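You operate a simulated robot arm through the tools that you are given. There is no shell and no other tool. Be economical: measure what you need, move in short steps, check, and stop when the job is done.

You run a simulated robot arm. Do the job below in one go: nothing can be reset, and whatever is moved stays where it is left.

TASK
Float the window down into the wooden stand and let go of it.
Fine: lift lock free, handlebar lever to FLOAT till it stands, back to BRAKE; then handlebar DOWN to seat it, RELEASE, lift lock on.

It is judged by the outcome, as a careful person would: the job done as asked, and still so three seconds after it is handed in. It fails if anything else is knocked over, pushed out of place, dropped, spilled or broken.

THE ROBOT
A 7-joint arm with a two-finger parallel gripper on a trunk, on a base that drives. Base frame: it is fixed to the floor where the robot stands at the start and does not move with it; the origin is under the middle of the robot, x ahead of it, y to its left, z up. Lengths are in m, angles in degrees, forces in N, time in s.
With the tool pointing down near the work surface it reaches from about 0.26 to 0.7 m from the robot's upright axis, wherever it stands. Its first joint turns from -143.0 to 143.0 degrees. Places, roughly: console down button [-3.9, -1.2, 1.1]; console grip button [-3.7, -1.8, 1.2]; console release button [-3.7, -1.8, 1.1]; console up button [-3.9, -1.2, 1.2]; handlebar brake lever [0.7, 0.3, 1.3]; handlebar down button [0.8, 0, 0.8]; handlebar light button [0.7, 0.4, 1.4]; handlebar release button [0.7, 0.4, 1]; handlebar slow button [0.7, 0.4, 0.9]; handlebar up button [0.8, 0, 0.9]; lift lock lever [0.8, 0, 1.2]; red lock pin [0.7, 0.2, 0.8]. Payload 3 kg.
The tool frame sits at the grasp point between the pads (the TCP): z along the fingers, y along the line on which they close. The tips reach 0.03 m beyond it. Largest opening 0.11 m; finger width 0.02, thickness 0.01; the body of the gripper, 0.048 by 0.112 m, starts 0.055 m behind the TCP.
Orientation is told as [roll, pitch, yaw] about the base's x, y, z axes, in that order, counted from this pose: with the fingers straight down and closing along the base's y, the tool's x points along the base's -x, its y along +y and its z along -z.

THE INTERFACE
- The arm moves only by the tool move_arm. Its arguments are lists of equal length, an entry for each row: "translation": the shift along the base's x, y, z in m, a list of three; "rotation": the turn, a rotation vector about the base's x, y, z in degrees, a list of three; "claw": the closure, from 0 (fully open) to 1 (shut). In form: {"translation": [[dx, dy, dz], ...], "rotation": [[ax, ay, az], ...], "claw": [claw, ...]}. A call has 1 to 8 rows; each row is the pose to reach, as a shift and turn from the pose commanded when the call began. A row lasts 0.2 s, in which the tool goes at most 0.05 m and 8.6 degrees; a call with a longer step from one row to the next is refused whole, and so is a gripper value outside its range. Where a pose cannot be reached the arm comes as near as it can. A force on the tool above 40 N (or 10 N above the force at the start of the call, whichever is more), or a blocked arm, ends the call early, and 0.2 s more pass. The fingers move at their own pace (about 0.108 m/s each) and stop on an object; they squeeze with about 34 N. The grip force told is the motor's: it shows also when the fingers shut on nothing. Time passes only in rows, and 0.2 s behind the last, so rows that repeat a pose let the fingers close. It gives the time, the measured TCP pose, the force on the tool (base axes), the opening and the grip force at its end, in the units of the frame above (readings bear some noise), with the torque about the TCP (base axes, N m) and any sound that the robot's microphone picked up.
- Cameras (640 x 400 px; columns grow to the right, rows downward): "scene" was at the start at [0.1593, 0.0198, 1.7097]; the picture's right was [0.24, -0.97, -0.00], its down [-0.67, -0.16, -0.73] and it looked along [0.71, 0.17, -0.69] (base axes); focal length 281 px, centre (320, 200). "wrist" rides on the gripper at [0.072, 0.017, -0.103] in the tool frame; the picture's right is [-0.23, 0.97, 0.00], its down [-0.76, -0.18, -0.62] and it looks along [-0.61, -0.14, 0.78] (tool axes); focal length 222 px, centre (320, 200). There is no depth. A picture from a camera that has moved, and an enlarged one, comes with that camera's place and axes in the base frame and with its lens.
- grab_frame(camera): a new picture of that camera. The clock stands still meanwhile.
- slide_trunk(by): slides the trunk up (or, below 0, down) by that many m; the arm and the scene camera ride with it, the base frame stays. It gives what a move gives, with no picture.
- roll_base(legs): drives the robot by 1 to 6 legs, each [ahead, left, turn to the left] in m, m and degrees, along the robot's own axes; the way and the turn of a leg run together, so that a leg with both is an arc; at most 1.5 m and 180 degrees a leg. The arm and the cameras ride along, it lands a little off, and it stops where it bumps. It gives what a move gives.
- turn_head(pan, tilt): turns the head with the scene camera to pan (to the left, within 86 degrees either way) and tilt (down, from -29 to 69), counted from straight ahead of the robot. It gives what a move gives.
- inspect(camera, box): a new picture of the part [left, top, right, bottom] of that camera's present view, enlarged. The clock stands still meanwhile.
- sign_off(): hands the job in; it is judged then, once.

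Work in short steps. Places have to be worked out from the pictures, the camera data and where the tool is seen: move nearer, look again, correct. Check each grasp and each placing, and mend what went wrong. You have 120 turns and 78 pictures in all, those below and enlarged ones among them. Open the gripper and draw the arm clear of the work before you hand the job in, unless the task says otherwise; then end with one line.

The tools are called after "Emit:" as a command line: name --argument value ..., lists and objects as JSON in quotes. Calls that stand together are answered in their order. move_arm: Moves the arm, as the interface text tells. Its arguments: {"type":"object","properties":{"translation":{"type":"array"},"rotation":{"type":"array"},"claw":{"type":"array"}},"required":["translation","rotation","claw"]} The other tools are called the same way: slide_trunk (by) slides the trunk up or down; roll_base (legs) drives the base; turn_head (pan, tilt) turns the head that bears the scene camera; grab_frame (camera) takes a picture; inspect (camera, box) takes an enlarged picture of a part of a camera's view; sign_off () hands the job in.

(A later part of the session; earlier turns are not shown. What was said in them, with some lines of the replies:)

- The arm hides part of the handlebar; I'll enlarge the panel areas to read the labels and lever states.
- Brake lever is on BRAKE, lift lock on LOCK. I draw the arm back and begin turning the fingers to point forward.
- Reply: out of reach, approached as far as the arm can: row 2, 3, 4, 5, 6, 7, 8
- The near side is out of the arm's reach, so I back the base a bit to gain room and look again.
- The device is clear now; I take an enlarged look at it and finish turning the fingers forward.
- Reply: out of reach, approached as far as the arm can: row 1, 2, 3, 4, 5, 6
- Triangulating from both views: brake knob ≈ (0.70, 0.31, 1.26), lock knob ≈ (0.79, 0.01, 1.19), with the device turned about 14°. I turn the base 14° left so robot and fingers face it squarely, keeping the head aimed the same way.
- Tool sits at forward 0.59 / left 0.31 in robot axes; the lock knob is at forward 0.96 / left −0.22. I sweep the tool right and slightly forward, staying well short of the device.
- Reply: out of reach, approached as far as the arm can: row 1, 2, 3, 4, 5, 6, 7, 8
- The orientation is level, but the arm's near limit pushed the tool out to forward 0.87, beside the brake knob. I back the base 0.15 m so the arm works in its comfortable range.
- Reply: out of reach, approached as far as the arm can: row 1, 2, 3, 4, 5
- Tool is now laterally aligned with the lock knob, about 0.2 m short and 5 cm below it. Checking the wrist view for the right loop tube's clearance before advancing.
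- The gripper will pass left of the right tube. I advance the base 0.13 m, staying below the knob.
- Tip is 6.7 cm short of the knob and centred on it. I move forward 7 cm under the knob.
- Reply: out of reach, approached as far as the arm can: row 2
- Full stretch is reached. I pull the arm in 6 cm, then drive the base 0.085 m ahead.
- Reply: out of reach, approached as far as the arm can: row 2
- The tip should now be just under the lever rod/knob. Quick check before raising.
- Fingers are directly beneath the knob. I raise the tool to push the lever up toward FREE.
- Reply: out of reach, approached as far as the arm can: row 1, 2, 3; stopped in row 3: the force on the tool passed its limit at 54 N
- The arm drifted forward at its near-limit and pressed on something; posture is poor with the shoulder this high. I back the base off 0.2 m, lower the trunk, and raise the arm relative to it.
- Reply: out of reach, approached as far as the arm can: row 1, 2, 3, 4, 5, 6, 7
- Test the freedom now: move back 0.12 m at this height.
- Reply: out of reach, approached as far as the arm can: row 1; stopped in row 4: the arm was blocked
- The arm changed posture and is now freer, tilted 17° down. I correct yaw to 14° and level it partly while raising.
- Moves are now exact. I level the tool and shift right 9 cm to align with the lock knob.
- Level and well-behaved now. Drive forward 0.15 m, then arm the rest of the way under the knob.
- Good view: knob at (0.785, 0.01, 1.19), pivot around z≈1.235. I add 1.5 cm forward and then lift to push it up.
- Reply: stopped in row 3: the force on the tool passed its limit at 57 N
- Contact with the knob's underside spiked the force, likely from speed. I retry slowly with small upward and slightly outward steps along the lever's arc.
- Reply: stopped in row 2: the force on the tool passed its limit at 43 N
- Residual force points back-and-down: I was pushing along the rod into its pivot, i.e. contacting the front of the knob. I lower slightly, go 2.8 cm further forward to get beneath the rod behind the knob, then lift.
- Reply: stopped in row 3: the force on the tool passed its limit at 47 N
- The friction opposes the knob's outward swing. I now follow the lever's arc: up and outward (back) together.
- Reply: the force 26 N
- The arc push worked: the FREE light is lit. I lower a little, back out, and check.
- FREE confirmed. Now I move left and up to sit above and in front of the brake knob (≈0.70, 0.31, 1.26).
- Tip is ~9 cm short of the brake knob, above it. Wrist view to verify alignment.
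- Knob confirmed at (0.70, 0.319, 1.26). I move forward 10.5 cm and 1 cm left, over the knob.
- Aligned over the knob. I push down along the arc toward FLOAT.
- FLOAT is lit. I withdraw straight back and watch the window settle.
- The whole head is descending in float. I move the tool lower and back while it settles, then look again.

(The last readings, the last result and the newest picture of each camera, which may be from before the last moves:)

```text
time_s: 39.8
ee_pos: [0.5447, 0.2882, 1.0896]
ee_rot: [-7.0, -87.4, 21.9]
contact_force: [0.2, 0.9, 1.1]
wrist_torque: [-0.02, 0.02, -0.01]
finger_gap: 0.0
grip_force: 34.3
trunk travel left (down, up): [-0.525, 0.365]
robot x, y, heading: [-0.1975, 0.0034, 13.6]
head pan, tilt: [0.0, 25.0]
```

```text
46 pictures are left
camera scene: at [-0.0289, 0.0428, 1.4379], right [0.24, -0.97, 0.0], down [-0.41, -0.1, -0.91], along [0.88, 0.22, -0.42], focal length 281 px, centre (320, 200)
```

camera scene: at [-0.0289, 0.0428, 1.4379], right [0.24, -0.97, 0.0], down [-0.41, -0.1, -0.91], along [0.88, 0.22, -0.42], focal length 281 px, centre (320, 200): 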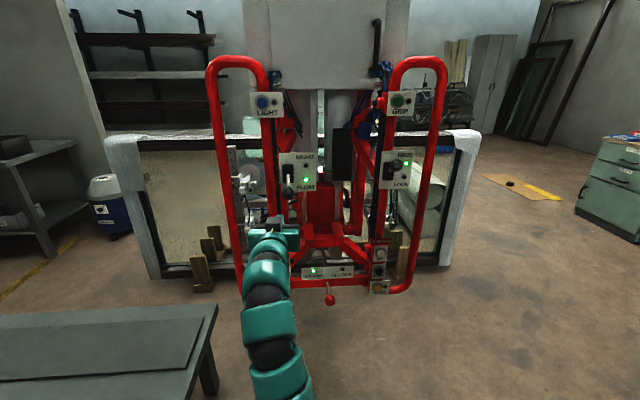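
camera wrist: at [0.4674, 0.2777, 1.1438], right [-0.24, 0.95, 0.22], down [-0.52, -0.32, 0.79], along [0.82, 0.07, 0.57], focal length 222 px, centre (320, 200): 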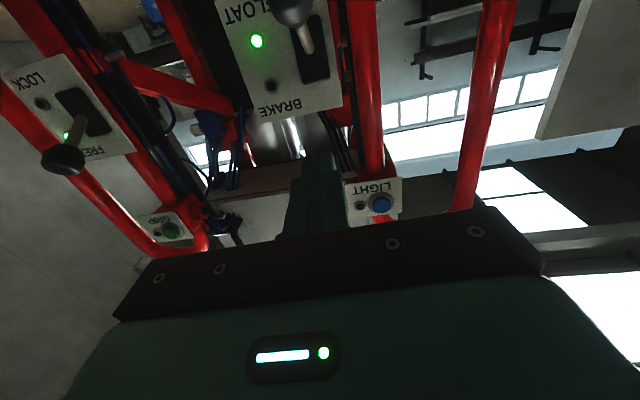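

It descended a bit more; I wait another 1.8 s and zoom to judge whether it has stopped.

Emit:
inspect --camera "scene" --box '[90, 70, 490, 320]'

Emit:
move_arm --translation '[[0, 0, 0], [0, 0, 0], [0, 0, 0], [0, 0, 0], [0, 0, 0], [0, 0, 0], [0, 0, 0], [0, 0, 0]]' --rotation '[[0, 0, 0], [0, 0, 0], [0, 0, 0], [0, 0, 0], [0, 0, 0], [0, 0, 0], [0, 0, 0], [0, 0, 0]]' --claw '[1, 1, 1, 1, 1, 1, 1, 1]'

Emit:
inspect --camera "scene" --box '[90, 70, 490, 320]'

```text
1.60 times, centred on (290, 195) of scene
camera zoom: at [-0.0289, 0.0428, 1.4379], right [0.24, -0.97, 0.0], down [-0.41, -0.1, -0.91], along [0.88, 0.22, -0.42], focal length 450 px, centre (368, 208)
```

zoom: 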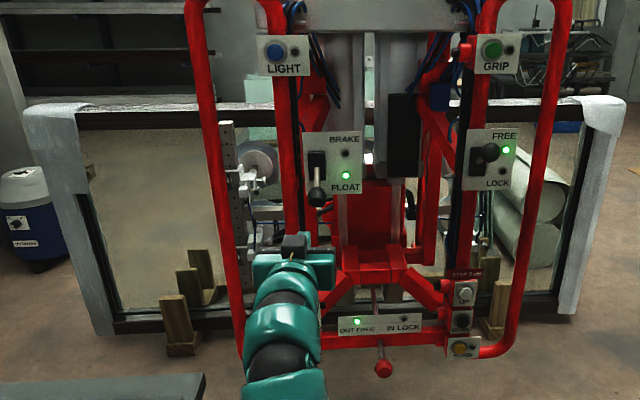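

```text
time_s: 41.6
ee_pos: [0.5446, 0.2879, 1.0899]
ee_rot: [-7.0, -87.4, 21.8]
contact_force: [0.8, -0.5, 0.1]
wrist_torque: [0.05, 0.02, -0.01]
finger_gap: 0.0003
grip_force: 34.0
trunk travel left (down, up): [-0.525, 0.365]
robot x, y, heading: [-0.1911, 0.0023, 13.8]
head pan, tilt: [0.0, 25.0]
```

```text
1.60 times, centred on (290, 195) of scene
camera zoom: at [-0.0289, 0.0428, 1.4379], right [0.24, -0.97, 0.0], down [-0.41, -0.1, -0.91], along [0.88, 0.22, -0.42], focal length 450 px, centre (368, 208)
```

zoom: 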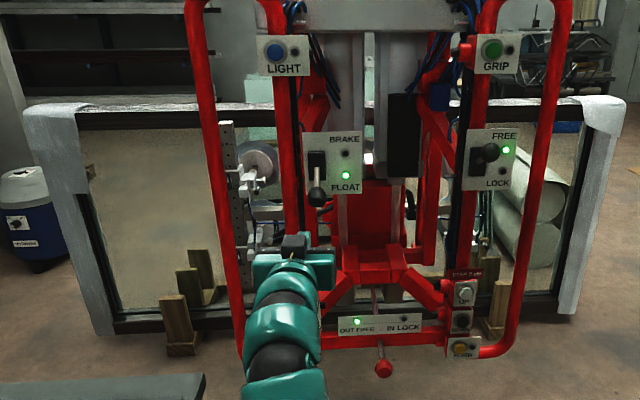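

It's standing still now. The brake knob in FLOAT is at ≈(0.70, 0.32, 1.10); I go below it.

Emit:
move_arm --translation '[[0.02, 0.004, -0.04], [0.06, 0.012, -0.045], [0.1, 0.021, -0.045], [0.146, 0.031, -0.045]]' --rotation '[[0, 0, 0], [0, 0, 0], [0, 0, 0], [0, 0, 0]]' --claw '[1, 1, 1, 1]'

Emit:
inspect --camera "scene" --box '[210, 130, 370, 230]'

Emit:
grab_frame --camera "wrist"

```text
time_s: 42.6
ee_pos: [0.6924, 0.3197, 1.0447]
ee_rot: [-6.5, -87.4, 21.3]
contact_force: [-0.5, 0.0, -0.2]
wrist_torque: [-0.01, -0.01, 0.01]
finger_gap: 0.0
grip_force: 33.7
trunk travel left (down, up): [-0.525, 0.365]
robot x, y, heading: [-0.1919, -0.0005, 13.7]
head pan, tilt: [0.0, 25.0]
```

```text
4.00 times, centred on (290, 180) of scene
camera zoom: at [-0.0286, 0.043, 1.4378], right [0.24, -0.97, 0.0], down [-0.41, -0.1, -0.91], along [0.88, 0.22, -0.42], focal length 1124 px, centre (440, 280)
```

zoom: 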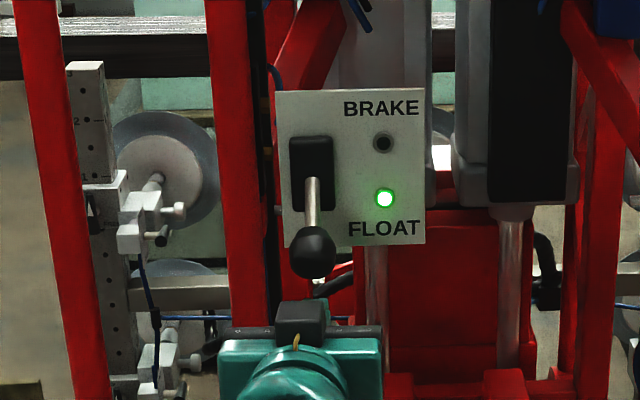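

```text
42 pictures are left
camera wrist: at [0.5835, 0.3077, 0.977], right [-0.24, 0.95, 0.22], down [-0.52, -0.32, 0.79], along [0.82, 0.07, 0.57], focal length 222 px, centre (320, 200)
```

wrist: 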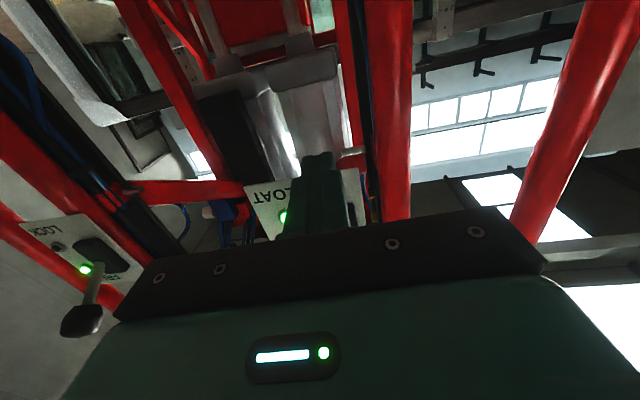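

Aligned beneath the knob. I push up along the arc back to BRAKE.

Emit:
move_arm --translation '[[0, 0, 0.018], [-0.006, -0.0015, 0.026], [-0.011, -0.0027, 0.036], [-0.015, -0.0036, 0.048], [-0.017, -0.004, 0.062], [-0.016, -0.004, 0.077], [-0.012, -0.003, 0.091], [-0.007, -0.0017, 0.104]]' --rotation '[[0, 0, 0], [0, 0, 0], [0, 0, 0], [0, 0, 0], [0, 0, 0], [0, 0, 0], [0, 0, 0], [0, 0, 0]]' --claw '[1, 1, 1, 1, 1, 1, 1, 1]'

Emit:
inspect --camera "scene" --box '[210, 130, 370, 230]'

```text
time_s: 44.4
ee_pos: [0.6845, 0.3174, 1.1502]
ee_rot: [-7.0, -87.2, 21.7]
contact_force: [-4.6, -1.2, -8.3]
wrist_torque: [0.03, 0.11, 0.0]
finger_gap: 0.0
grip_force: 34.3
trunk travel left (down, up): [-0.525, 0.365]
robot x, y, heading: [-0.1977, 0.0, 13.7]
head pan, tilt: [0.0, 25.0]
```

```text
4.00 times, centred on (290, 180) of scene
camera zoom: at [-0.0286, 0.0427, 1.4376], right [0.24, -0.97, 0.0], down [-0.41, -0.1, -0.91], along [0.88, 0.22, -0.42], focal length 1124 px, centre (440, 280)
```

zoom: 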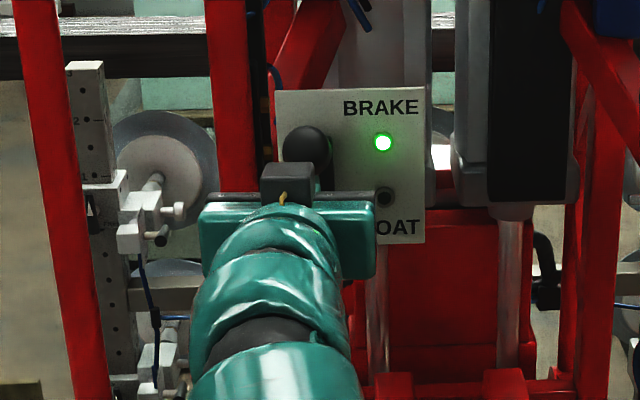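

BRAKE is lit. I back away and look at the DOWN/UP buttons and the stand.

Emit:
move_arm --translation '[[0, 0, -0.02], [-0.04, -0.01, -0.02], [-0.08, -0.02, -0.02], [-0.12, -0.03, -0.02], [-0.15, -0.0375, -0.02]]' --rotation '[[0, 0, 0], [0, 0, 0], [0, 0, 0], [0, 0, 0], [0, 0, 0]]' --claw '[1, 1, 1, 1, 1]'

Emit:
inspect --camera "scene" --box '[290, 220, 440, 310]'

Emit:
inspect --camera "scene" --box '[130, 210, 290, 310]'

```text
time_s: 45.6
ee_pos: [0.5326, 0.2808, 1.1316]
ee_rot: [-8.3, -87.4, 22.9]
contact_force: [0.4, -0.1, -0.1]
wrist_torque: [0.0, -0.02, 0.03]
finger_gap: 0.0001
grip_force: 33.9
trunk travel left (down, up): [-0.525, 0.365]
robot x, y, heading: [-0.1962, -0.0025, 13.7]
head pan, tilt: [0.0, 25.0]
```

```text
4.27 times, centred on (365, 265) of scene
camera zoom: at [-0.0292, 0.0426, 1.438], right [0.24, -0.97, 0.0], down [-0.41, -0.1, -0.91], along [0.88, 0.22, -0.42], focal length 1199 px, centre (128, -77)
```

zoom: 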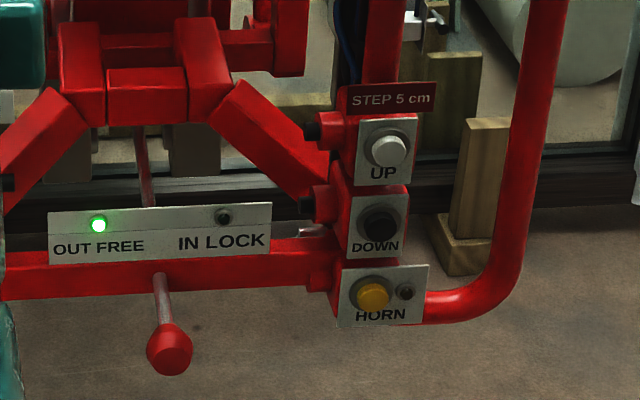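

```text
4.00 times, centred on (210, 260) of scene
camera zoom: at [-0.0292, 0.0426, 1.438], right [0.24, -0.97, 0.0], down [-0.41, -0.1, -0.91], along [0.88, 0.22, -0.42], focal length 1124 px, centre (760, -40)
```

zoom: 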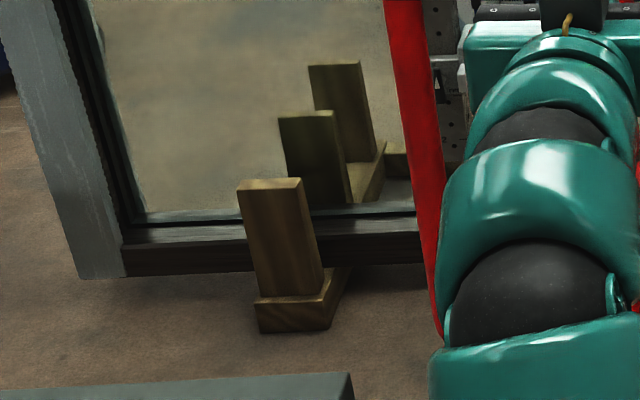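

Window bottom sits in the stand slots. DOWN button ≈ (0.83, 0.03, 0.76). I move right to its lateral position, still well in front, then lower the trunk.

Emit:
move_arm --translation '[[0.009, -0.037, 0], [0.018, -0.075, 0], [0.027, -0.112, 0], [0.036, -0.15, 0], [0.045, -0.187, 0], [0.054, -0.225, 0], [0.063, -0.262, 0], [0.073, -0.3, 0]]' --rotation '[[0, 0, 0], [0, 0, 0], [0, 0, 0], [0, 0, 0], [0, 0, 0], [0, 0, 0], [0, 0, 0], [0, 0, 0]]' --claw '[1, 1, 1, 1, 1, 1, 1, 1]'

Emit:
slide_trunk --by -0.35

Emit:
grab_frame --camera "scene"

Emit:
grab_frame --camera "wrist"

```text
time_s: 47.4
ee_pos: [0.6066, -0.0201, 1.1319]
ee_rot: [-6.0, -87.5, 20.7]
contact_force: [0.2, -0.4, -0.1]
wrist_torque: [0.05, 0.0, -0.01]
finger_gap: 0.0
grip_force: 33.9
trunk travel left (down, up): [-0.525, 0.365]
robot x, y, heading: [-0.1932, 0.0033, 13.9]
head pan, tilt: [0.0, 25.0]
```

```text
time_s: 50.8
ee_pos: [0.6071, -0.0203, 0.783]
ee_rot: [-6.9, -87.4, 21.6]
contact_force: [0.5, -0.2, 1.1]
wrist_torque: [0.0, -0.03, 0.0]
finger_gap: 0.0
grip_force: 33.8
trunk travel left (down, up): [-0.175, 0.715]
robot x, y, heading: [-0.191, -0.0005, 13.9]
head pan, tilt: [0.0, 25.0]
```

```text
38 pictures are left
camera scene: at [-0.0289, 0.0427, 1.0879], right [0.24, -0.97, 0.0], down [-0.41, -0.1, -0.91], along [0.88, 0.22, -0.42], focal length 281 px, centre (320, 200)
```

scene: 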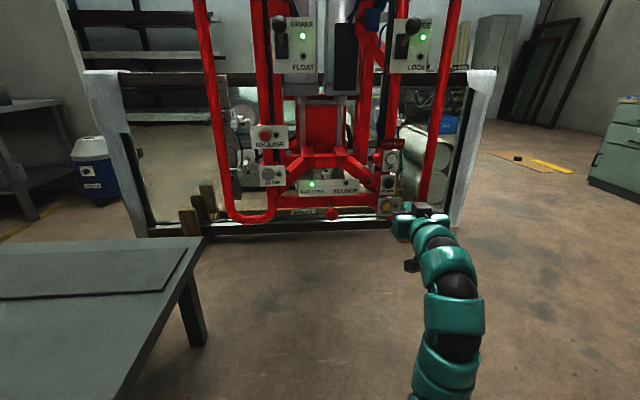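

```text
37 pictures are left
camera wrist: at [0.4988, -0.0313, 0.7137], right [-0.24, 0.95, 0.22], down [-0.52, -0.32, 0.79], along [0.82, 0.07, 0.57], focal length 222 px, centre (320, 200)
```

wrist: 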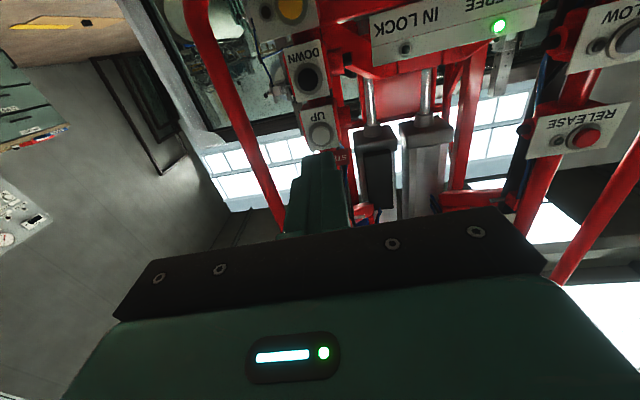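

Both cameras agree: DOWN button at (0.85, 0.032, 0.752). I drive 0.12 m ahead to keep reach comfortable.

Emit:
roll_base --legs '[[0.12, 0, 0]]'

Emit:
move_arm --translation '[[0.02, -0.005, -0.012], [0.045, 0.0, -0.024]]' --rotation '[[0, -1, 0], [0, -2.5, 0]]' --claw '[1, 1]'

Emit:
inspect --camera "scene" --box '[330, 130, 490, 230]'

Emit:
grab_frame --camera "wrist"

```text
time_s: 52.0
ee_pos: [0.7232, 0.0088, 0.7804]
ee_rot: [-7.0, -87.4, 21.7]
contact_force: [-0.3, 0.4, -0.4]
wrist_torque: [0.01, 0.0, 0.03]
finger_gap: 0.0
grip_force: 34.0
trunk travel left (down, up): [-0.175, 0.715]
robot x, y, heading: [-0.0784, 0.0333, 13.8]
head pan, tilt: [0.0, 25.0]
```

```text
time_s: 52.6
ee_pos: [0.7696, 0.0074, 0.7584]
ee_rot: [-82.5, -88.9, 97.3]
contact_force: [-0.4, 0.4, -0.7]
wrist_torque: [0.05, 0.0, 0.03]
finger_gap: 0.0
grip_force: 34.4
trunk travel left (down, up): [-0.175, 0.715]
robot x, y, heading: [-0.0779, 0.0274, 14.1]
head pan, tilt: [0.0, 25.0]
```

```text
4.00 times, centred on (410, 180) of scene
camera zoom: at [0.0873, 0.0712, 1.0879], right [0.24, -0.97, 0.0], down [-0.41, -0.1, -0.91], along [0.88, 0.22, -0.42], focal length 1124 px, centre (-40, 280)
```

zoom: 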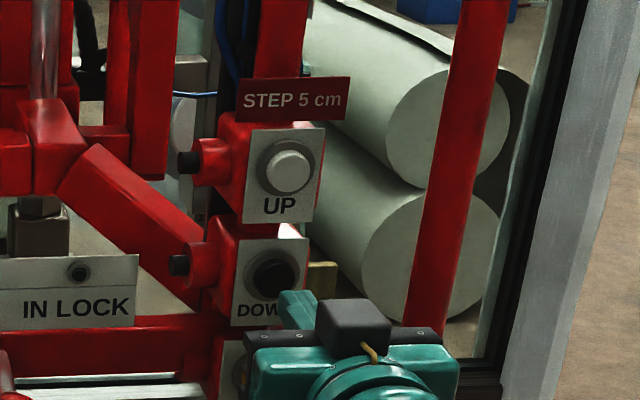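

```text
35 pictures are left
camera wrist: at [0.6632, -0.0025, 0.6853], right [-0.25, 0.95, 0.21], down [-0.56, -0.32, 0.77], along [0.79, 0.07, 0.61], focal length 222 px, centre (320, 200)
```

wrist: 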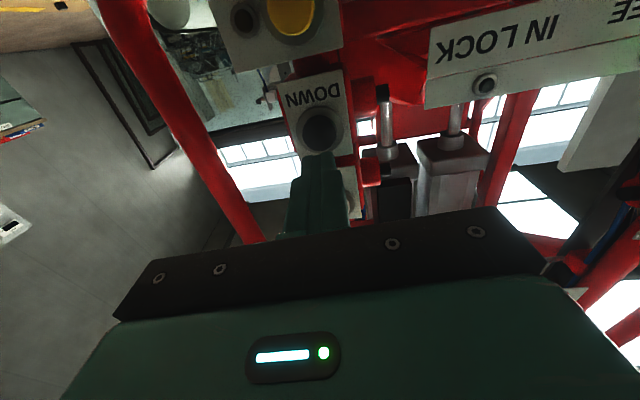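

Fingertips are lined up on DOWN, ~5 cm away. I press forward slowly and pull back out in the same call.

Emit:
move_arm --translation '[[0.03, 0.009, -0.002], [0.042, 0.0125, -0.002], [0.048, 0.014, -0.002], [0.053, 0.0155, -0.002], [0.057, 0.0165, -0.002], [0.03, 0.01, -0.002], [0.0, 0.0, 0.0]]' --rotation '[[0, 0, 0], [0, 0, 0], [0, 0, 0], [0, 0, 0], [0, 0, 0], [0, 0, 0], [0, 0, 0]]' --claw '[1, 1, 1, 1, 1, 1, 1]'

Emit:
grab_frame --camera "scene"

```text
time_s: 53.4
ee_pos: [0.8121, 0.0227, 0.755]
ee_rot: [-75.5, -88.9, 90.3]
contact_force: [-36.1, -6.4, -8.2]
wrist_torque: [-0.04, 0.21, 0.24]
finger_gap: 0.0
grip_force: 33.8
trunk travel left (down, up): [-0.175, 0.715]
robot x, y, heading: [-0.0805, 0.0301, 13.8]
head pan, tilt: [0.0, 25.0]
heard: click
stopped in row 3: the force on the tool passed its limit at 46 N (the readings are from after the stop); the commanded pose is now the measured one
```

```text
34 pictures are left
camera scene: at [0.0847, 0.0705, 1.0881], right [0.24, -0.97, 0.0], down [-0.41, -0.1, -0.91], along [0.88, 0.21, -0.42], focal length 281 px, centre (320, 200)
```

scene: 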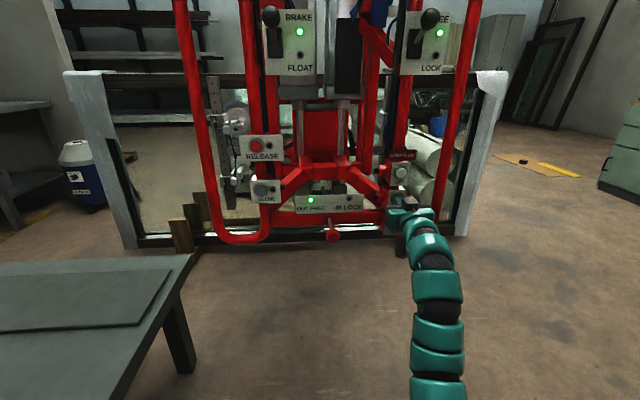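

A click: DOWN was pressed. I retreat at once and compare the height.

Emit:
move_arm --translation '[[-0.03, -0.008, 0], [-0.07, -0.018, 0], [-0.1, -0.025, 0], [-0.1, -0.025, 0], [-0.1, -0.025, 0], [-0.1, -0.025, 0]]' --rotation '[[0, 0, 0], [0, 0, 0], [0, 0, 0], [0, 0, 0], [0, 0, 0], [0, 0, 0]]' --claw '[1, 1, 1, 1, 1, 1]'

Emit:
grab_frame --camera "scene"

Emit:
inspect --camera "scene" --box '[100, 160, 260, 260]'

```text
time_s: 54.8
ee_pos: [0.7145, -0.0004, 0.7522]
ee_rot: [-71.5, -89.0, 86.1]
contact_force: [0.5, 0.5, 0.4]
wrist_torque: [0.01, -0.05, -0.02]
finger_gap: 0.0001
grip_force: 33.7
trunk travel left (down, up): [-0.175, 0.715]
robot x, y, heading: [-0.0802, 0.027, 13.7]
head pan, tilt: [0.0, 25.0]
```

```text
33 pictures are left
camera scene: at [0.087, 0.0711, 1.0879], right [0.24, -0.97, 0.0], down [-0.41, -0.1, -0.91], along [0.88, 0.22, -0.42], focal length 281 px, centre (320, 200)
```

scene: 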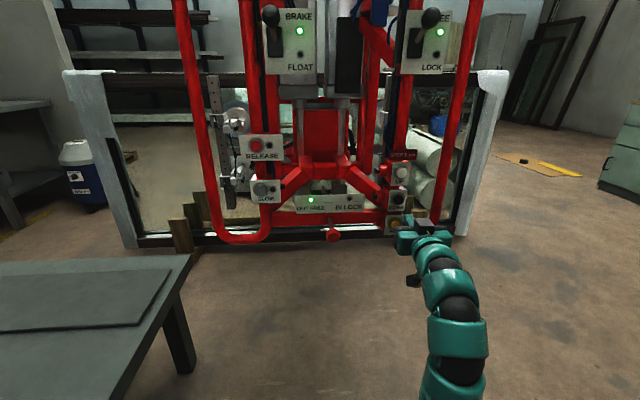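

```text
4.00 times, centred on (180, 210) of scene
camera zoom: at [0.087, 0.0711, 1.0879], right [0.24, -0.97, 0.0], down [-0.41, -0.1, -0.91], along [0.88, 0.22, -0.42], focal length 1124 px, centre (880, 160)
```

zoom: 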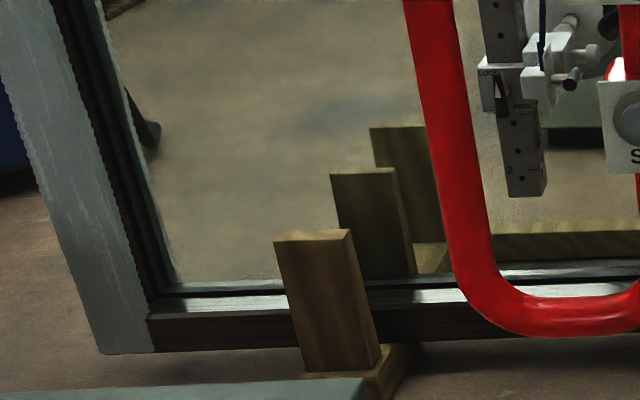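

I compare the button block's position with the pre-press picture (UP was at zoomed (288,170), DOWN at (274,273)).

Emit:
inspect --camera "scene" --box '[330, 130, 490, 230]'

```text
4.00 times, centred on (410, 180) of scene
camera zoom: at [0.087, 0.0711, 1.0879], right [0.24, -0.97, 0.0], down [-0.41, -0.1, -0.91], along [0.88, 0.22, -0.42], focal length 1124 px, centre (-40, 280)
```

zoom: 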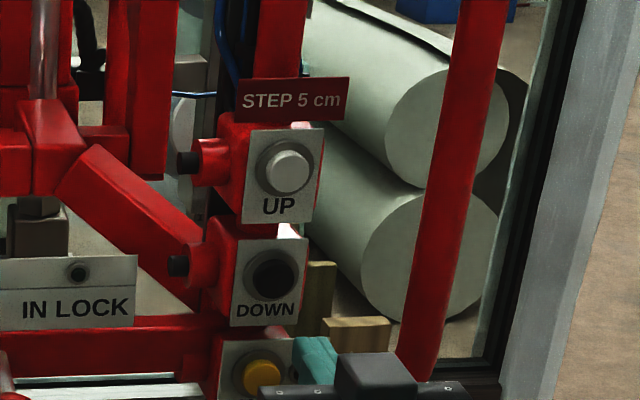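

The head hasn't visibly moved; I must know whether the window is already bottomed out. Close looks at both stand feet.

Emit:
inspect --camera "scene" --box '[150, 210, 230, 260]'

Emit:
inspect --camera "scene" --box '[380, 180, 480, 242]'

```text
8.00 times, centred on (190, 235) of scene
camera zoom: at [0.087, 0.0711, 1.0879], right [0.24, -0.97, 0.0], down [-0.41, -0.1, -0.91], along [0.88, 0.22, -0.42], focal length 2249 px, centre (1360, -80)
```

zoom: 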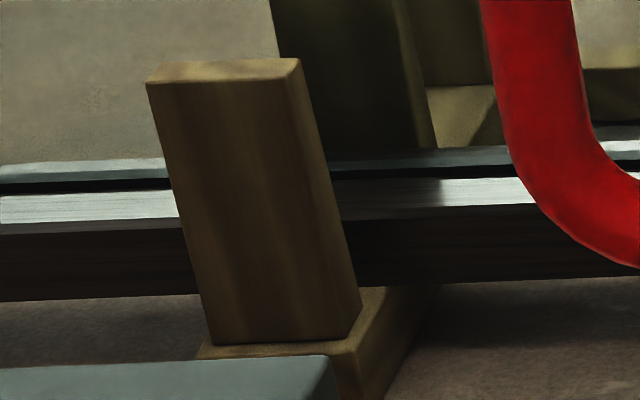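

```text
6.40 times, centred on (430, 211) of scene
camera zoom: at [0.087, 0.0711, 1.0879], right [0.24, -0.97, 0.0], down [-0.41, -0.1, -0.91], along [0.88, 0.22, -0.42], focal length 1799 px, centre (-384, 130)
```

zoom: 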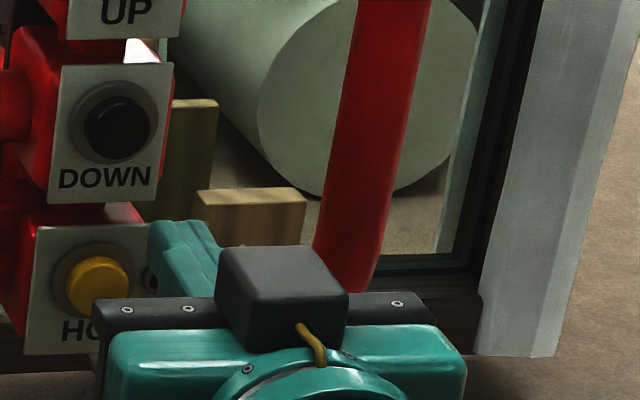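

The window's bottom sits at the block's top level between the posts (any gap is at most a few mm), so it is standing and DOWN just loads it onto the stand. RELEASE triangulates to ≈(0.725, 0.396, 0.916). I back off 0.1 m, raise the trunk 0.165 m and move left.

Emit:
roll_base --legs '[[-0.1, 0, 0]]'

Emit:
slide_trunk --by 0.165

Emit:
move_arm --translation '[[-0.011, 0.045, 0], [-0.022, 0.09, 0], [-0.034, 0.135, 0], [-0.045, 0.18, 0], [-0.056, 0.225, 0], [-0.067, 0.27, 0], [-0.078, 0.315, 0], [-0.09, 0.36, 0]]' --rotation '[[0, 0, 0], [0, 0, 0], [0, 0, 0], [0, 0, 0], [0, 0, 0], [0, 0, 0], [0, 0, 0], [0, 0, 0]]' --claw '[1, 1, 1, 1, 1, 1, 1, 1]'

Emit:
grab_frame --camera "wrist"

Emit:
grab_frame --camera "scene"

```text
time_s: 56.0
ee_pos: [0.6167, -0.0248, 0.7515]
ee_rot: [-70.5, -89.1, 85.5]
contact_force: [-0.1, 0.0, 0.4]
wrist_torque: [-0.01, -0.01, -0.01]
finger_gap: 0.0004
grip_force: 33.9
trunk travel left (down, up): [-0.175, 0.715]
robot x, y, heading: [-0.1781, 0.005, 13.9]
head pan, tilt: [0.0, 25.0]
```

```text
time_s: 57.9
ee_pos: [0.6157, -0.0245, 0.9161]
ee_rot: [-71.0, -89.0, 85.7]
contact_force: [0.2, 0.1, 0.1]
wrist_torque: [-0.05, 0.0, -0.03]
finger_gap: 0.0
grip_force: 34.2
trunk travel left (down, up): [-0.34, 0.55]
robot x, y, heading: [-0.1747, 0.0071, 13.6]
head pan, tilt: [0.0, 25.0]
```

```text
time_s: 59.7
ee_pos: [0.527, 0.3381, 0.9154]
ee_rot: [-71.0, -89.0, 85.8]
contact_force: [-0.1, 0.0, 0.8]
wrist_torque: [-0.02, 0.02, -0.03]
finger_gap: 0.0001
grip_force: 34.0
trunk travel left (down, up): [-0.34, 0.55]
robot x, y, heading: [-0.1755, 0.0081, 13.6]
head pan, tilt: [0.0, 25.0]
```

```text
28 pictures are left
camera wrist: at [0.421, 0.3254, 0.8429], right [-0.25, 0.95, 0.21], down [-0.56, -0.32, 0.77], along [0.79, 0.07, 0.6], focal length 222 px, centre (320, 200)
```

wrist: 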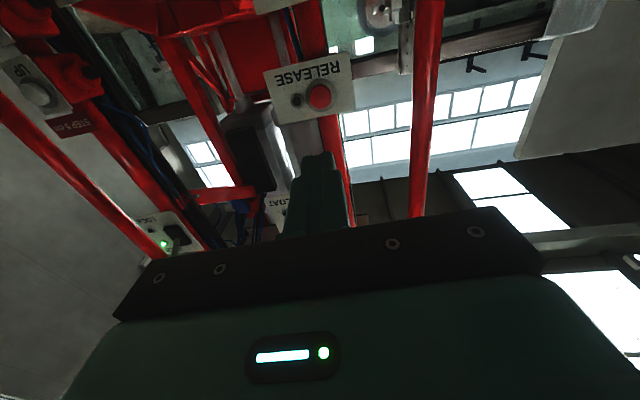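

```text
27 pictures are left
camera scene: at [-0.0106, 0.0473, 1.2529], right [0.24, -0.97, 0.0], down [-0.41, -0.1, -0.91], along [0.88, 0.22, -0.42], focal length 281 px, centre (320, 200)
```

scene: 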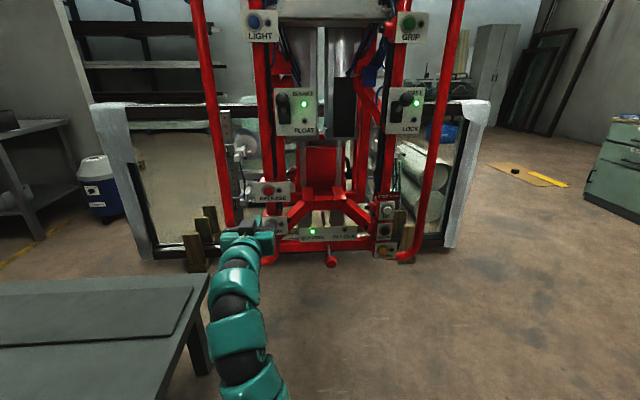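

Aligned with RELEASE (y≈0.385, z≈0.91, face x≈0.69–0.72). I approach to ~3 cm away, then look.

Emit:
move_arm --translation '[[0.04, 0.0105, -0.004], [0.08, 0.021, -0.005], [0.1, 0.026, -0.005]]' --rotation '[[0, 0, 0], [0, 0, 0], [0, 0, 0]]' --claw '[1, 1, 1]'

Emit:
grab_frame --camera "wrist"

Emit:
inspect --camera "scene" --box '[200, 160, 328, 240]'

```text
time_s: 60.5
ee_pos: [0.6293, 0.3622, 0.9099]
ee_rot: [-68.3, -89.1, 83.2]
contact_force: [0.5, 1.3, -0.7]
wrist_torque: [0.03, 0.04, 0.0]
finger_gap: 0.0001
grip_force: 33.7
trunk travel left (down, up): [-0.34, 0.55]
robot x, y, heading: [-0.1734, 0.0129, 13.5]
head pan, tilt: [0.0, 25.0]
```

```text
26 pictures are left
camera wrist: at [0.5235, 0.3511, 0.8383], right [-0.25, 0.95, 0.21], down [-0.56, -0.32, 0.77], along [0.79, 0.07, 0.6], focal length 222 px, centre (320, 200)
```

wrist: 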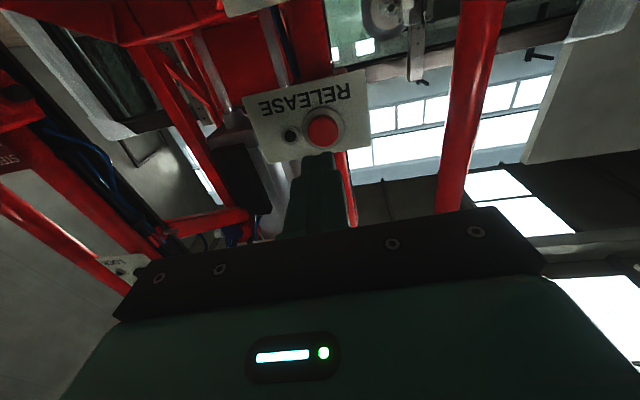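

```text
5.00 times, centred on (264, 200) of scene
camera zoom: at [-0.0106, 0.0474, 1.2528], right [0.24, -0.97, 0.0], down [-0.41, -0.1, -0.91], along [0.88, 0.22, -0.42], focal length 1406 px, centre (600, 200)
```

zoom: 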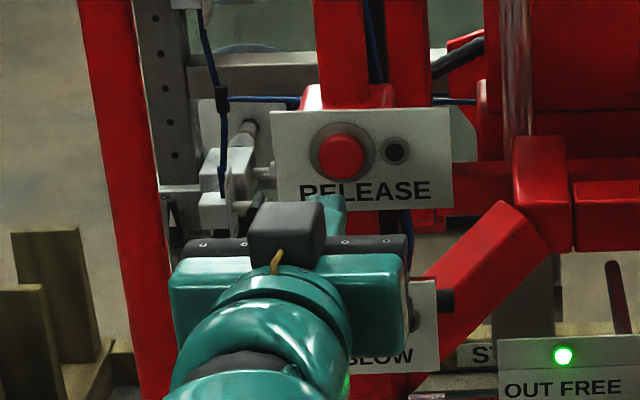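

Button at (0.705, 0.386, 0.913), 4.5 cm ahead of the tip. I press RELEASE slowly.

Emit:
move_arm --translation '[[0.025, 0.009, 0.002], [0.034, 0.012, 0.002], [0.04, 0.0135, 0.002], [0.046, 0.015, 0.002], [0.051, 0.0165, 0.002], [0.03, 0.01, 0.002], [0.0, 0.0, 0.0]]' --rotation '[[0, 0, 0], [0, 0, 0], [0, 0, 0], [0, 0, 0], [0, 0, 0], [0, 0, 0], [0, 0, 0]]' --claw '[1, 1, 1, 1, 1, 1, 1]'

Emit:
inspect --camera "scene" --box '[180, 80, 420, 230]'

```text
time_s: 62.1
ee_pos: [0.6271, 0.3592, 0.9101]
ee_rot: [-71.9, -89.0, 86.6]
contact_force: [-1.1, 1.1, -0.5]
wrist_torque: [-0.01, -0.02, 0.0]
finger_gap: 0.0002
grip_force: 33.6
trunk travel left (down, up): [-0.34, 0.55]
robot x, y, heading: [-0.1742, 0.0062, 13.8]
head pan, tilt: [0.0, 25.0]
```

```text
2.67 times, centred on (300, 155) of scene
camera zoom: at [-0.0107, 0.0473, 1.2529], right [0.24, -0.97, 0.0], down [-0.41, -0.1, -0.91], along [0.88, 0.22, -0.42], focal length 750 px, centre (373, 320)
```

zoom: 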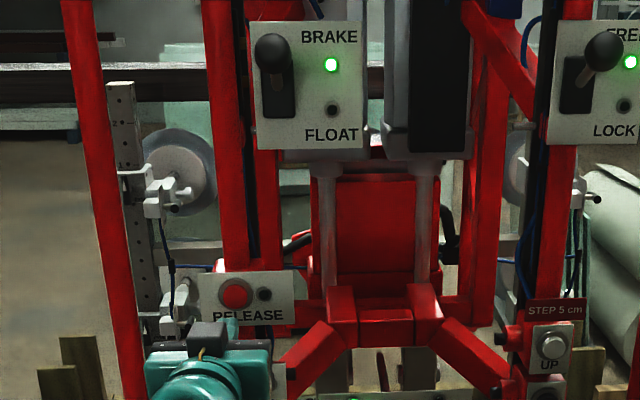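

No click; it fell short. I press further, up to 7 cm, in fine steps.

Emit:
move_arm --translation '[[0.04, 0.013, 0.002], [0.05, 0.016, 0.002], [0.055, 0.0175, 0.002], [0.059, 0.0185, 0.002], [0.063, 0.0195, 0.002], [0.067, 0.0205, 0.002], [0.03, 0.01, 0.002], [0.0, 0.0, 0.0]]' --rotation '[[0, 0, 0], [0, 0, 0], [0, 0, 0], [0, 0, 0], [0, 0, 0], [0, 0, 0], [0, 0, 0], [0, 0, 0]]' --claw '[1, 1, 1, 1, 1, 1, 1, 1]'

Emit:
inspect --camera "scene" --box '[180, 80, 420, 230]'

```text
time_s: 63.9
ee_pos: [0.6241, 0.3595, 0.9094]
ee_rot: [-70.5, -89.0, 85.2]
contact_force: [0.0, -0.3, -0.3]
wrist_torque: [0.03, 0.0, -0.01]
finger_gap: 0.0
grip_force: 33.9
trunk travel left (down, up): [-0.34, 0.55]
robot x, y, heading: [-0.1767, 0.0069, 13.8]
head pan, tilt: [0.0, 25.0]
heard: click
```

```text
2.67 times, centred on (300, 155) of scene
camera zoom: at [-0.0106, 0.0472, 1.2529], right [0.24, -0.97, 0.0], down [-0.41, -0.1, -0.91], along [0.88, 0.22, -0.42], focal length 750 px, centre (373, 320)
```

zoom: 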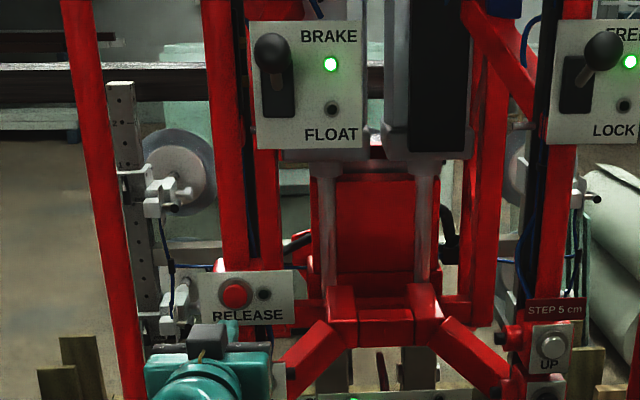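

A click. Now checking for signs of release: lamps on GRIP/RELEASE panels and the suction cups against the glass.

Emit:
inspect --camera "scene" --box '[240, 0, 440, 60]'

Emit:
inspect --camera "scene" --box '[210, 100, 306, 220]'

```text
3.20 times, centred on (340, 30) of scene
camera zoom: at [-0.0106, 0.0472, 1.2529], right [0.24, -0.97, 0.0], down [-0.41, -0.1, -0.91], along [0.88, 0.22, -0.42], focal length 900 px, centre (256, 744)
```

zoom: 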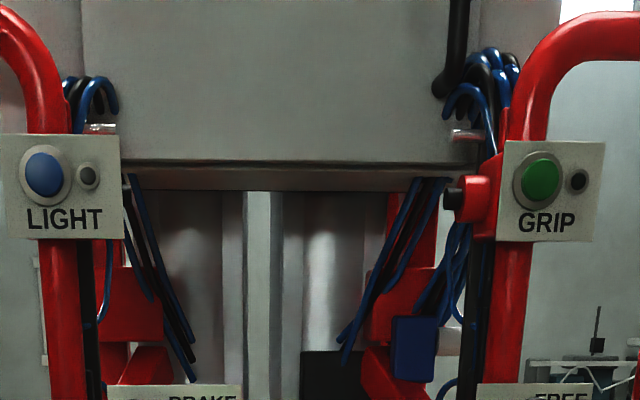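

```text
3.33 times, centred on (258, 160) of scene
camera zoom: at [-0.0106, 0.0472, 1.2529], right [0.24, -0.97, 0.0], down [-0.41, -0.1, -0.91], along [0.88, 0.22, -0.42], focal length 937 px, centre (527, 333)
```

zoom: 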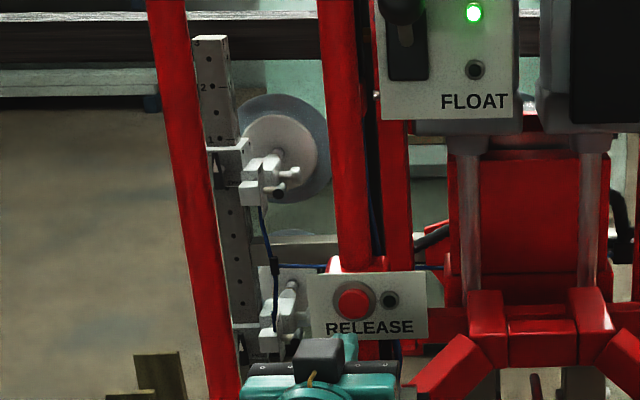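

No lamp change visible. I press RELEASE again, holding it, and look at its lamp while pressed.

Emit:
move_arm --translation '[[0.04, 0.013, 0.002], [0.05, 0.016, 0.002], [0.058, 0.0182, 0.002], [0.064, 0.0197, 0.002], [0.068, 0.0208, 0.002], [0.068, 0.0208, 0.002], [0.068, 0.0208, 0.002]]' --rotation '[[0, 0, 0], [0, 0, 0], [0, 0, 0], [0, 0, 0], [0, 0, 0], [0, 0, 0], [0, 0, 0]]' --claw '[1, 1, 1, 1, 1, 1, 1]'

Emit:
grab_frame --camera "wrist"

Emit:
inspect --camera "scene" --box '[210, 100, 306, 220]'

```text
time_s: 65.5
ee_pos: [0.6927, 0.3822, 0.914]
ee_rot: [-73.7, -89.0, 88.6]
contact_force: [-19.5, -5.7, -1.8]
wrist_torque: [0.07, 0.01, 0.08]
finger_gap: 0.0
grip_force: 33.7
trunk travel left (down, up): [-0.34, 0.55]
robot x, y, heading: [-0.1779, 0.0084, 14.1]
head pan, tilt: [0.0, 25.0]
heard: click
```

```text
20 pictures are left
camera wrist: at [0.5876, 0.3711, 0.8419], right [-0.25, 0.95, 0.21], down [-0.56, -0.32, 0.77], along [0.79, 0.07, 0.61], focal length 222 px, centre (320, 200)
```

wrist: 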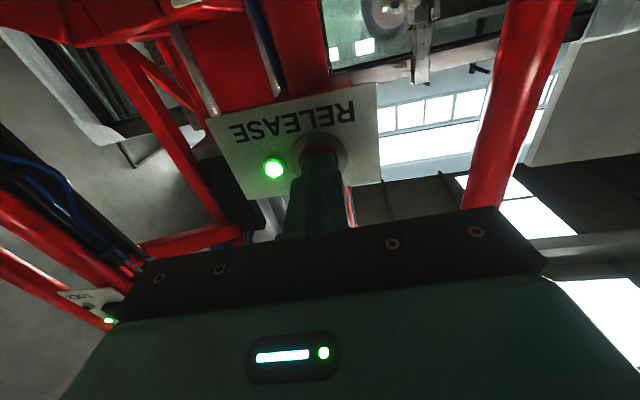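

```text
3.33 times, centred on (258, 160) of scene
camera zoom: at [-0.0126, 0.0468, 1.2531], right [0.24, -0.97, 0.0], down [-0.41, -0.1, -0.91], along [0.88, 0.22, -0.42], focal length 937 px, centre (527, 333)
```

zoom: 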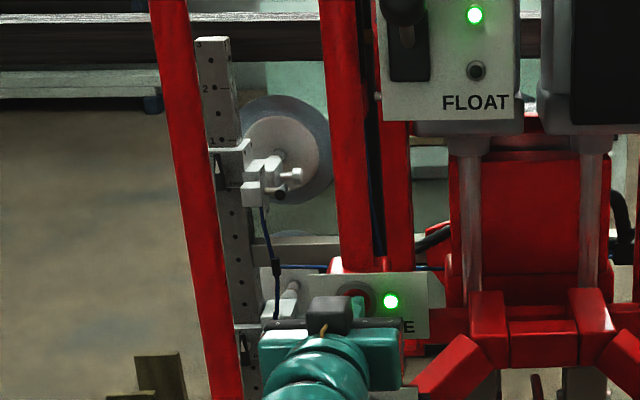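

The RELEASE lamp is lit while held. I hold another ~1.5 s to vent the vacuum fully.

Emit:
move_arm --translation '[[0, 0, 0], [0, 0, 0], [0, 0, 0], [0, 0, 0], [0, 0, 0], [0, 0, 0], [0, 0, 0], [0, 0, 0]]' --rotation '[[0, 0, 0], [0, 0, 0], [0, 0, 0], [0, 0, 0], [0, 0, 0], [0, 0, 0], [0, 0, 0], [0, 0, 0]]' --claw '[1, 1, 1, 1, 1, 1, 1, 1]'

Emit:
move_arm --translation '[[-0.03, -0.008, 0], [-0.07, -0.018, 0], [-0.1, -0.026, 0], [-0.14, -0.036, 0]]' --rotation '[[0, 0, 0], [0, 0, 0], [0, 0, 0], [0, 0, 0]]' --claw '[1, 1, 1, 1]'

Emit:
grab_frame --camera "scene"

```text
time_s: 67.3
ee_pos: [0.6934, 0.381, 0.9143]
ee_rot: [-75.1, -89.0, 89.9]
contact_force: [-21.1, -2.8, -4.7]
wrist_torque: [-0.03, 0.02, 0.14]
finger_gap: 0.0
grip_force: 34.6
trunk travel left (down, up): [-0.34, 0.55]
robot x, y, heading: [-0.1766, 0.0067, 13.7]
head pan, tilt: [0.0, 25.0]
```

```text
time_s: 68.3
ee_pos: [0.5543, 0.3471, 0.911]
ee_rot: [-66.6, -89.1, 81.4]
contact_force: [-0.8, -0.2, -0.7]
wrist_torque: [0.0, 0.01, 0.02]
finger_gap: 0.0002
grip_force: 34.4
trunk travel left (down, up): [-0.34, 0.55]
robot x, y, heading: [-0.1745, 0.0048, 13.6]
head pan, tilt: [0.0, 25.0]
```

```text
18 pictures are left
camera scene: at [-0.0106, 0.0472, 1.2529], right [0.24, -0.97, 0.0], down [-0.41, -0.1, -0.91], along [0.88, 0.22, -0.42], focal length 281 px, centre (320, 200)
```

scene: 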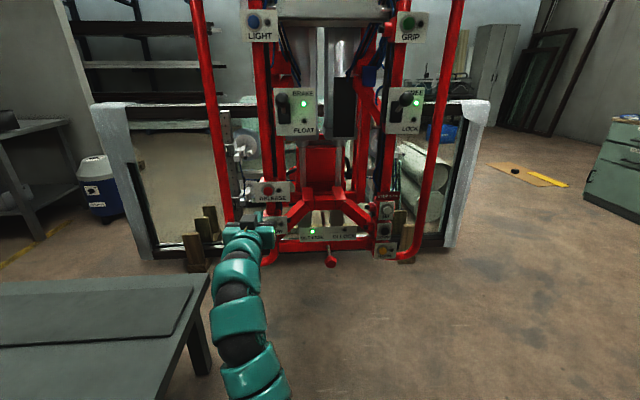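

Window stands unchanged. Now the lift lock: I raise the trunk 0.35 m and move right to sit above and in front of its knob (≈0.785, 0.02, 1.19).

Emit:
slide_trunk --by 0.35

Emit:
move_arm --translation '[[0.011, -0.045, 0], [0.022, -0.09, 0], [0.034, -0.137, 0], [0.045, -0.183, 0], [0.056, -0.229, 0], [0.068, -0.275, 0], [0.08, -0.32, 0], [0.0905, -0.366, 0]]' --rotation '[[0, 0, 0], [0, 0, 0], [0, 0, 0], [0, 0, 0], [0, 0, 0], [0, 0, 0], [0, 0, 0], [0, 0, 0]]' --claw '[1, 1, 1, 1, 1, 1, 1, 1]'

Emit:
grab_frame --camera "wrist"

Emit:
grab_frame --camera "scene"

```text
time_s: 71.7
ee_pos: [0.5547, 0.3486, 1.2613]
ee_rot: [-70.6, -89.0, 85.4]
contact_force: [0.0, 0.1, 1.2]
wrist_torque: [-0.01, 0.01, 0.01]
finger_gap: 0.0
grip_force: 34.2
trunk travel left (down, up): [-0.69, 0.2]
robot x, y, heading: [-0.1776, 0.0085, 13.4]
head pan, tilt: [0.0, 25.0]
```

```text
time_s: 73.5
ee_pos: [0.6432, -0.0215, 1.2626]
ee_rot: [-71.8, -89.1, 86.6]
contact_force: [-0.6, 0.7, -0.1]
wrist_torque: [0.01, -0.04, 0.03]
finger_gap: 0.0001
grip_force: 34.2
trunk travel left (down, up): [-0.69, 0.2]
robot x, y, heading: [-0.1755, 0.006, 13.6]
head pan, tilt: [0.0, 25.0]
```

```text
17 pictures are left
camera wrist: at [0.5378, -0.0324, 1.1907], right [-0.25, 0.94, 0.21], down [-0.56, -0.32, 0.77], along [0.79, 0.07, 0.61], focal length 222 px, centre (320, 200)
```

wrist: 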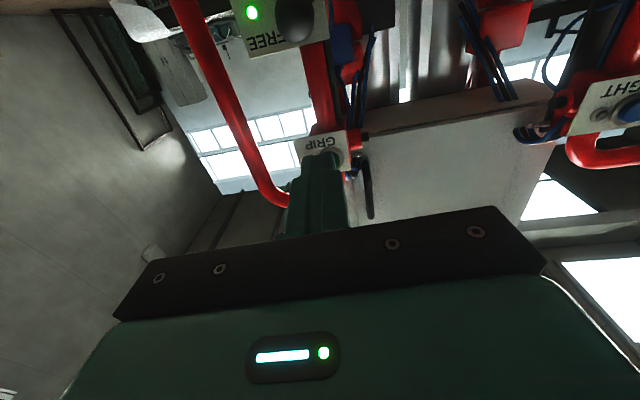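

```text
16 pictures are left
camera scene: at [-0.0104, 0.0461, 1.6029], right [0.24, -0.97, 0.0], down [-0.41, -0.1, -0.91], along [0.88, 0.22, -0.42], focal length 281 px, centre (320, 200)
```

scene: 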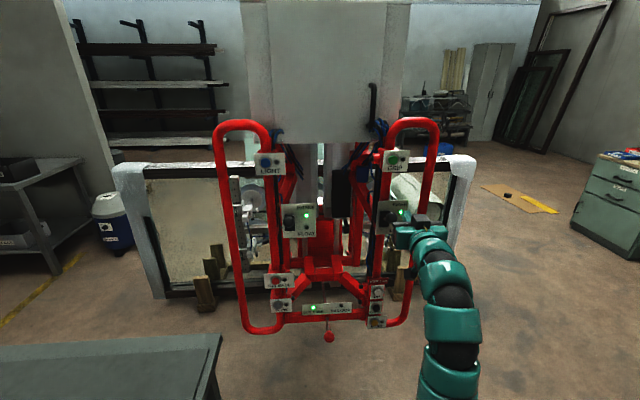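

Knob at (0.785, 0.015, 1.183). I drop slightly (clear of GRIP) and move forward over it.

Emit:
move_arm --translation '[[0.02, 0.005, -0.02], [0.06, 0.0155, -0.026], [0.1, 0.026, -0.026], [0.127, 0.033, -0.026]]' --rotation '[[0, 0, 0], [0, 0, 0], [0, 0, 0], [0, 0, 0]]' --claw '[1, 1, 1, 1]'

Emit:
grab_frame --camera "wrist"

```text
time_s: 74.5
ee_pos: [0.7714, 0.0125, 1.2377]
ee_rot: [-71.6, -89.0, 86.4]
contact_force: [0.5, 0.4, 0.0]
wrist_torque: [0.02, -0.02, 0.04]
finger_gap: 0.0002
grip_force: 34.1
trunk travel left (down, up): [-0.69, 0.2]
robot x, y, heading: [-0.175, 0.0068, 13.8]
head pan, tilt: [0.0, 25.0]
```

```text
15 pictures are left
camera wrist: at [0.6659, 0.0017, 1.1643], right [-0.25, 0.95, 0.21], down [-0.56, -0.32, 0.77], along [0.79, 0.07, 0.6], focal length 222 px, centre (320, 200)
```

wrist: 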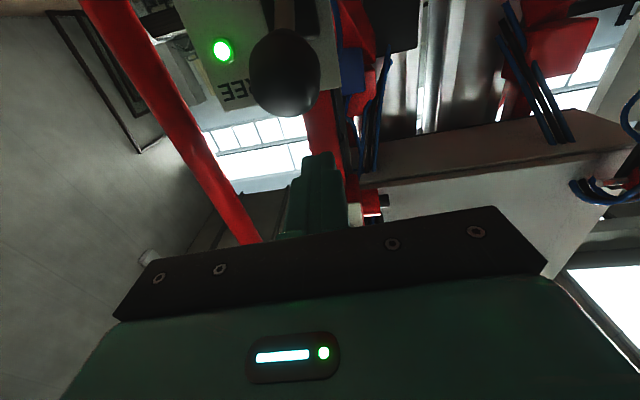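

Same relation as with the brake lever. I push down along the arc to LOCK.

Emit:
move_arm --translation '[[0, 0, -0.02], [-0.006, -0.0015, -0.03], [-0.011, -0.0027, -0.042], [-0.015, -0.0036, -0.055], [-0.017, -0.004, -0.069], [-0.016, -0.004, -0.083], [-0.013, -0.003, -0.097], [-0.008, -0.002, -0.109]]' --rotation '[[0, 0, 0], [0, 0, 0], [0, 0, 0], [0, 0, 0], [0, 0, 0], [0, 0, 0], [0, 0, 0], [0, 0, 0]]' --claw '[1, 1, 1, 1, 1, 1, 1, 1]'

Emit:
inspect --camera "scene" --box '[260, 170, 452, 290]'

```text
time_s: 76.3
ee_pos: [0.762, 0.0122, 1.1302]
ee_rot: [-82.7, -89.0, 97.5]
contact_force: [-5.9, -1.3, 5.6]
wrist_torque: [-0.02, -0.14, 0.0]
finger_gap: 0.0
grip_force: 33.9
trunk travel left (down, up): [-0.69, 0.2]
robot x, y, heading: [-0.1769, 0.0071, 13.7]
head pan, tilt: [0.0, 25.0]
```

```text
3.33 times, centred on (356, 230) of scene
camera zoom: at [-0.0125, 0.047, 1.6032], right [0.24, -0.97, 0.0], down [-0.41, -0.1, -0.91], along [0.88, 0.22, -0.42], focal length 937 px, centre (200, 100)
```

zoom: 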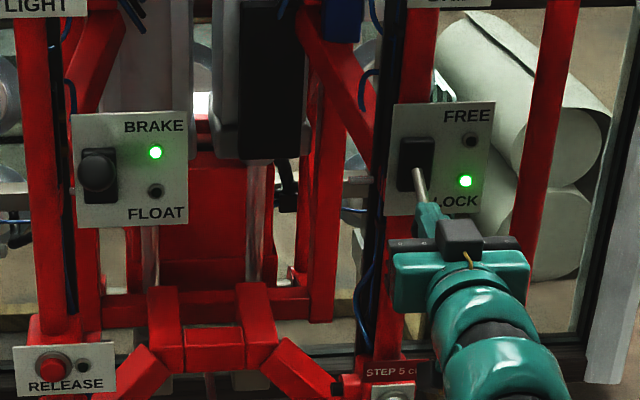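

LOCK is lit. I lift off slightly, draw back, open the gripper and back the base away.

Emit:
move_arm --translation '[[0, 0, 0.01], [-0.04, -0.01, 0.015], [-0.08, -0.02, 0.015], [-0.12, -0.03, 0.015], [-0.14, -0.035, 0.015]]' --rotation '[[0, 0, 0], [0, 0, 0], [0, 0, 0], [0, 0, 0], [0, 0, 0]]' --claw '[1, 1, 1, 1, 1]'

Emit:
roll_base --legs '[[-0.15, 0, 0]]'

Emit:
move_arm --translation '[[0, 0, 0], [0, 0, 0], [0, 0, 0], [0, 0, 0]]' --rotation '[[0, 0, 0], [0, 0, 0], [0, 0, 0], [0, 0, 0]]' --claw '[0, 0, 0, 0]'

Emit:
grab_frame --camera "scene"

Emit:
inspect --camera "scene" --box '[200, 120, 440, 270]'

```text
time_s: 77.5
ee_pos: [0.624, -0.0227, 1.142]
ee_rot: [-70.2, -89.0, 85.0]
contact_force: [0.1, -0.2, 0.9]
wrist_torque: [0.02, 0.01, 0.0]
finger_gap: 0.0
grip_force: 34.5
trunk travel left (down, up): [-0.69, 0.2]
robot x, y, heading: [-0.1754, 0.0091, 13.8]
head pan, tilt: [0.0, 25.0]
```

```text
time_s: 78.9
ee_pos: [0.4778, -0.0593, 1.1417]
ee_rot: [-75.5, -88.9, 90.3]
contact_force: [0.8, -0.4, 1.1]
wrist_torque: [-0.01, 0.0, -0.01]
finger_gap: 0.0
grip_force: 33.6
trunk travel left (down, up): [-0.69, 0.2]
robot x, y, heading: [-0.3209, -0.0317, 14.0]
head pan, tilt: [0.0, 25.0]
```

```text
time_s: 79.9
ee_pos: [0.4791, -0.0608, 1.1419]
ee_rot: [-72.0, -89.0, 86.8]
contact_force: [0.1, 0.3, -0.4]
wrist_torque: [-0.01, 0.03, -0.05]
finger_gap: 0.1101
grip_force: 0.1
trunk travel left (down, up): [-0.69, 0.2]
robot x, y, heading: [-0.3264, -0.0288, 13.8]
head pan, tilt: [0.0, 25.0]
```

```text
13 pictures are left
camera scene: at [-0.1563, 0.0114, 1.6029], right [0.24, -0.97, 0.0], down [-0.41, -0.1, -0.91], along [0.88, 0.21, -0.42], focal length 281 px, centre (320, 200)
```

scene: 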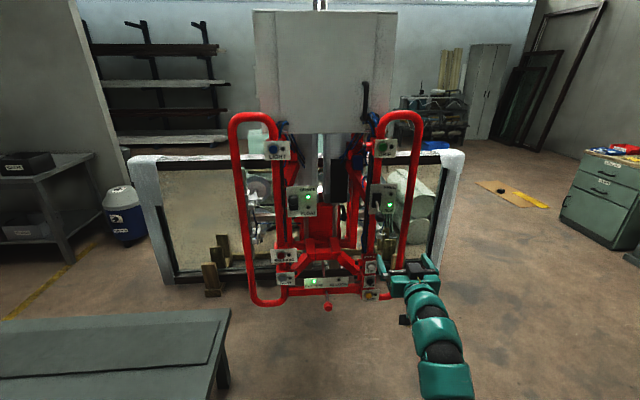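

```text
2.67 times, centred on (320, 195) of scene
camera zoom: at [-0.1563, 0.0114, 1.6029], right [0.24, -0.97, 0.0], down [-0.41, -0.1, -0.91], along [0.88, 0.21, -0.42], focal length 750 px, centre (320, 213)
```

zoom: 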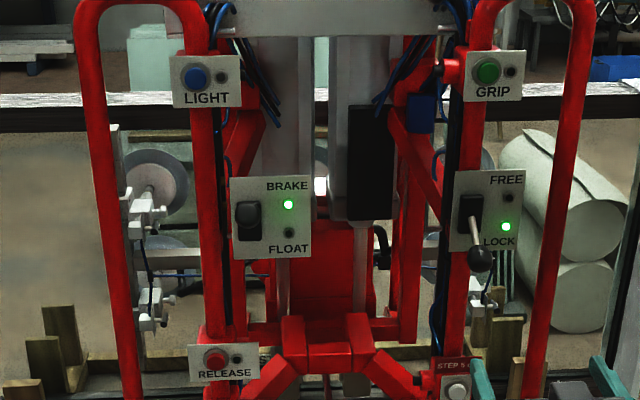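

The window stands in the wooden stand. The lamps show BRAKE on and LOCK on, and the arm is drawn clear with the gripper open, so I hand the job in.

Emit:
sign_off

```text
The job is handed in.
```

I handed the job in with the window standing in the wooden stand, the handlebar lever on BRAKE, RELEASE pressed and the lift lock on LOCK. DOWN clicked but produced no visible movement, because the float had already set the window on the stand. I saw the RELEASE lamp light while held, but I could not see the suction cups let go.
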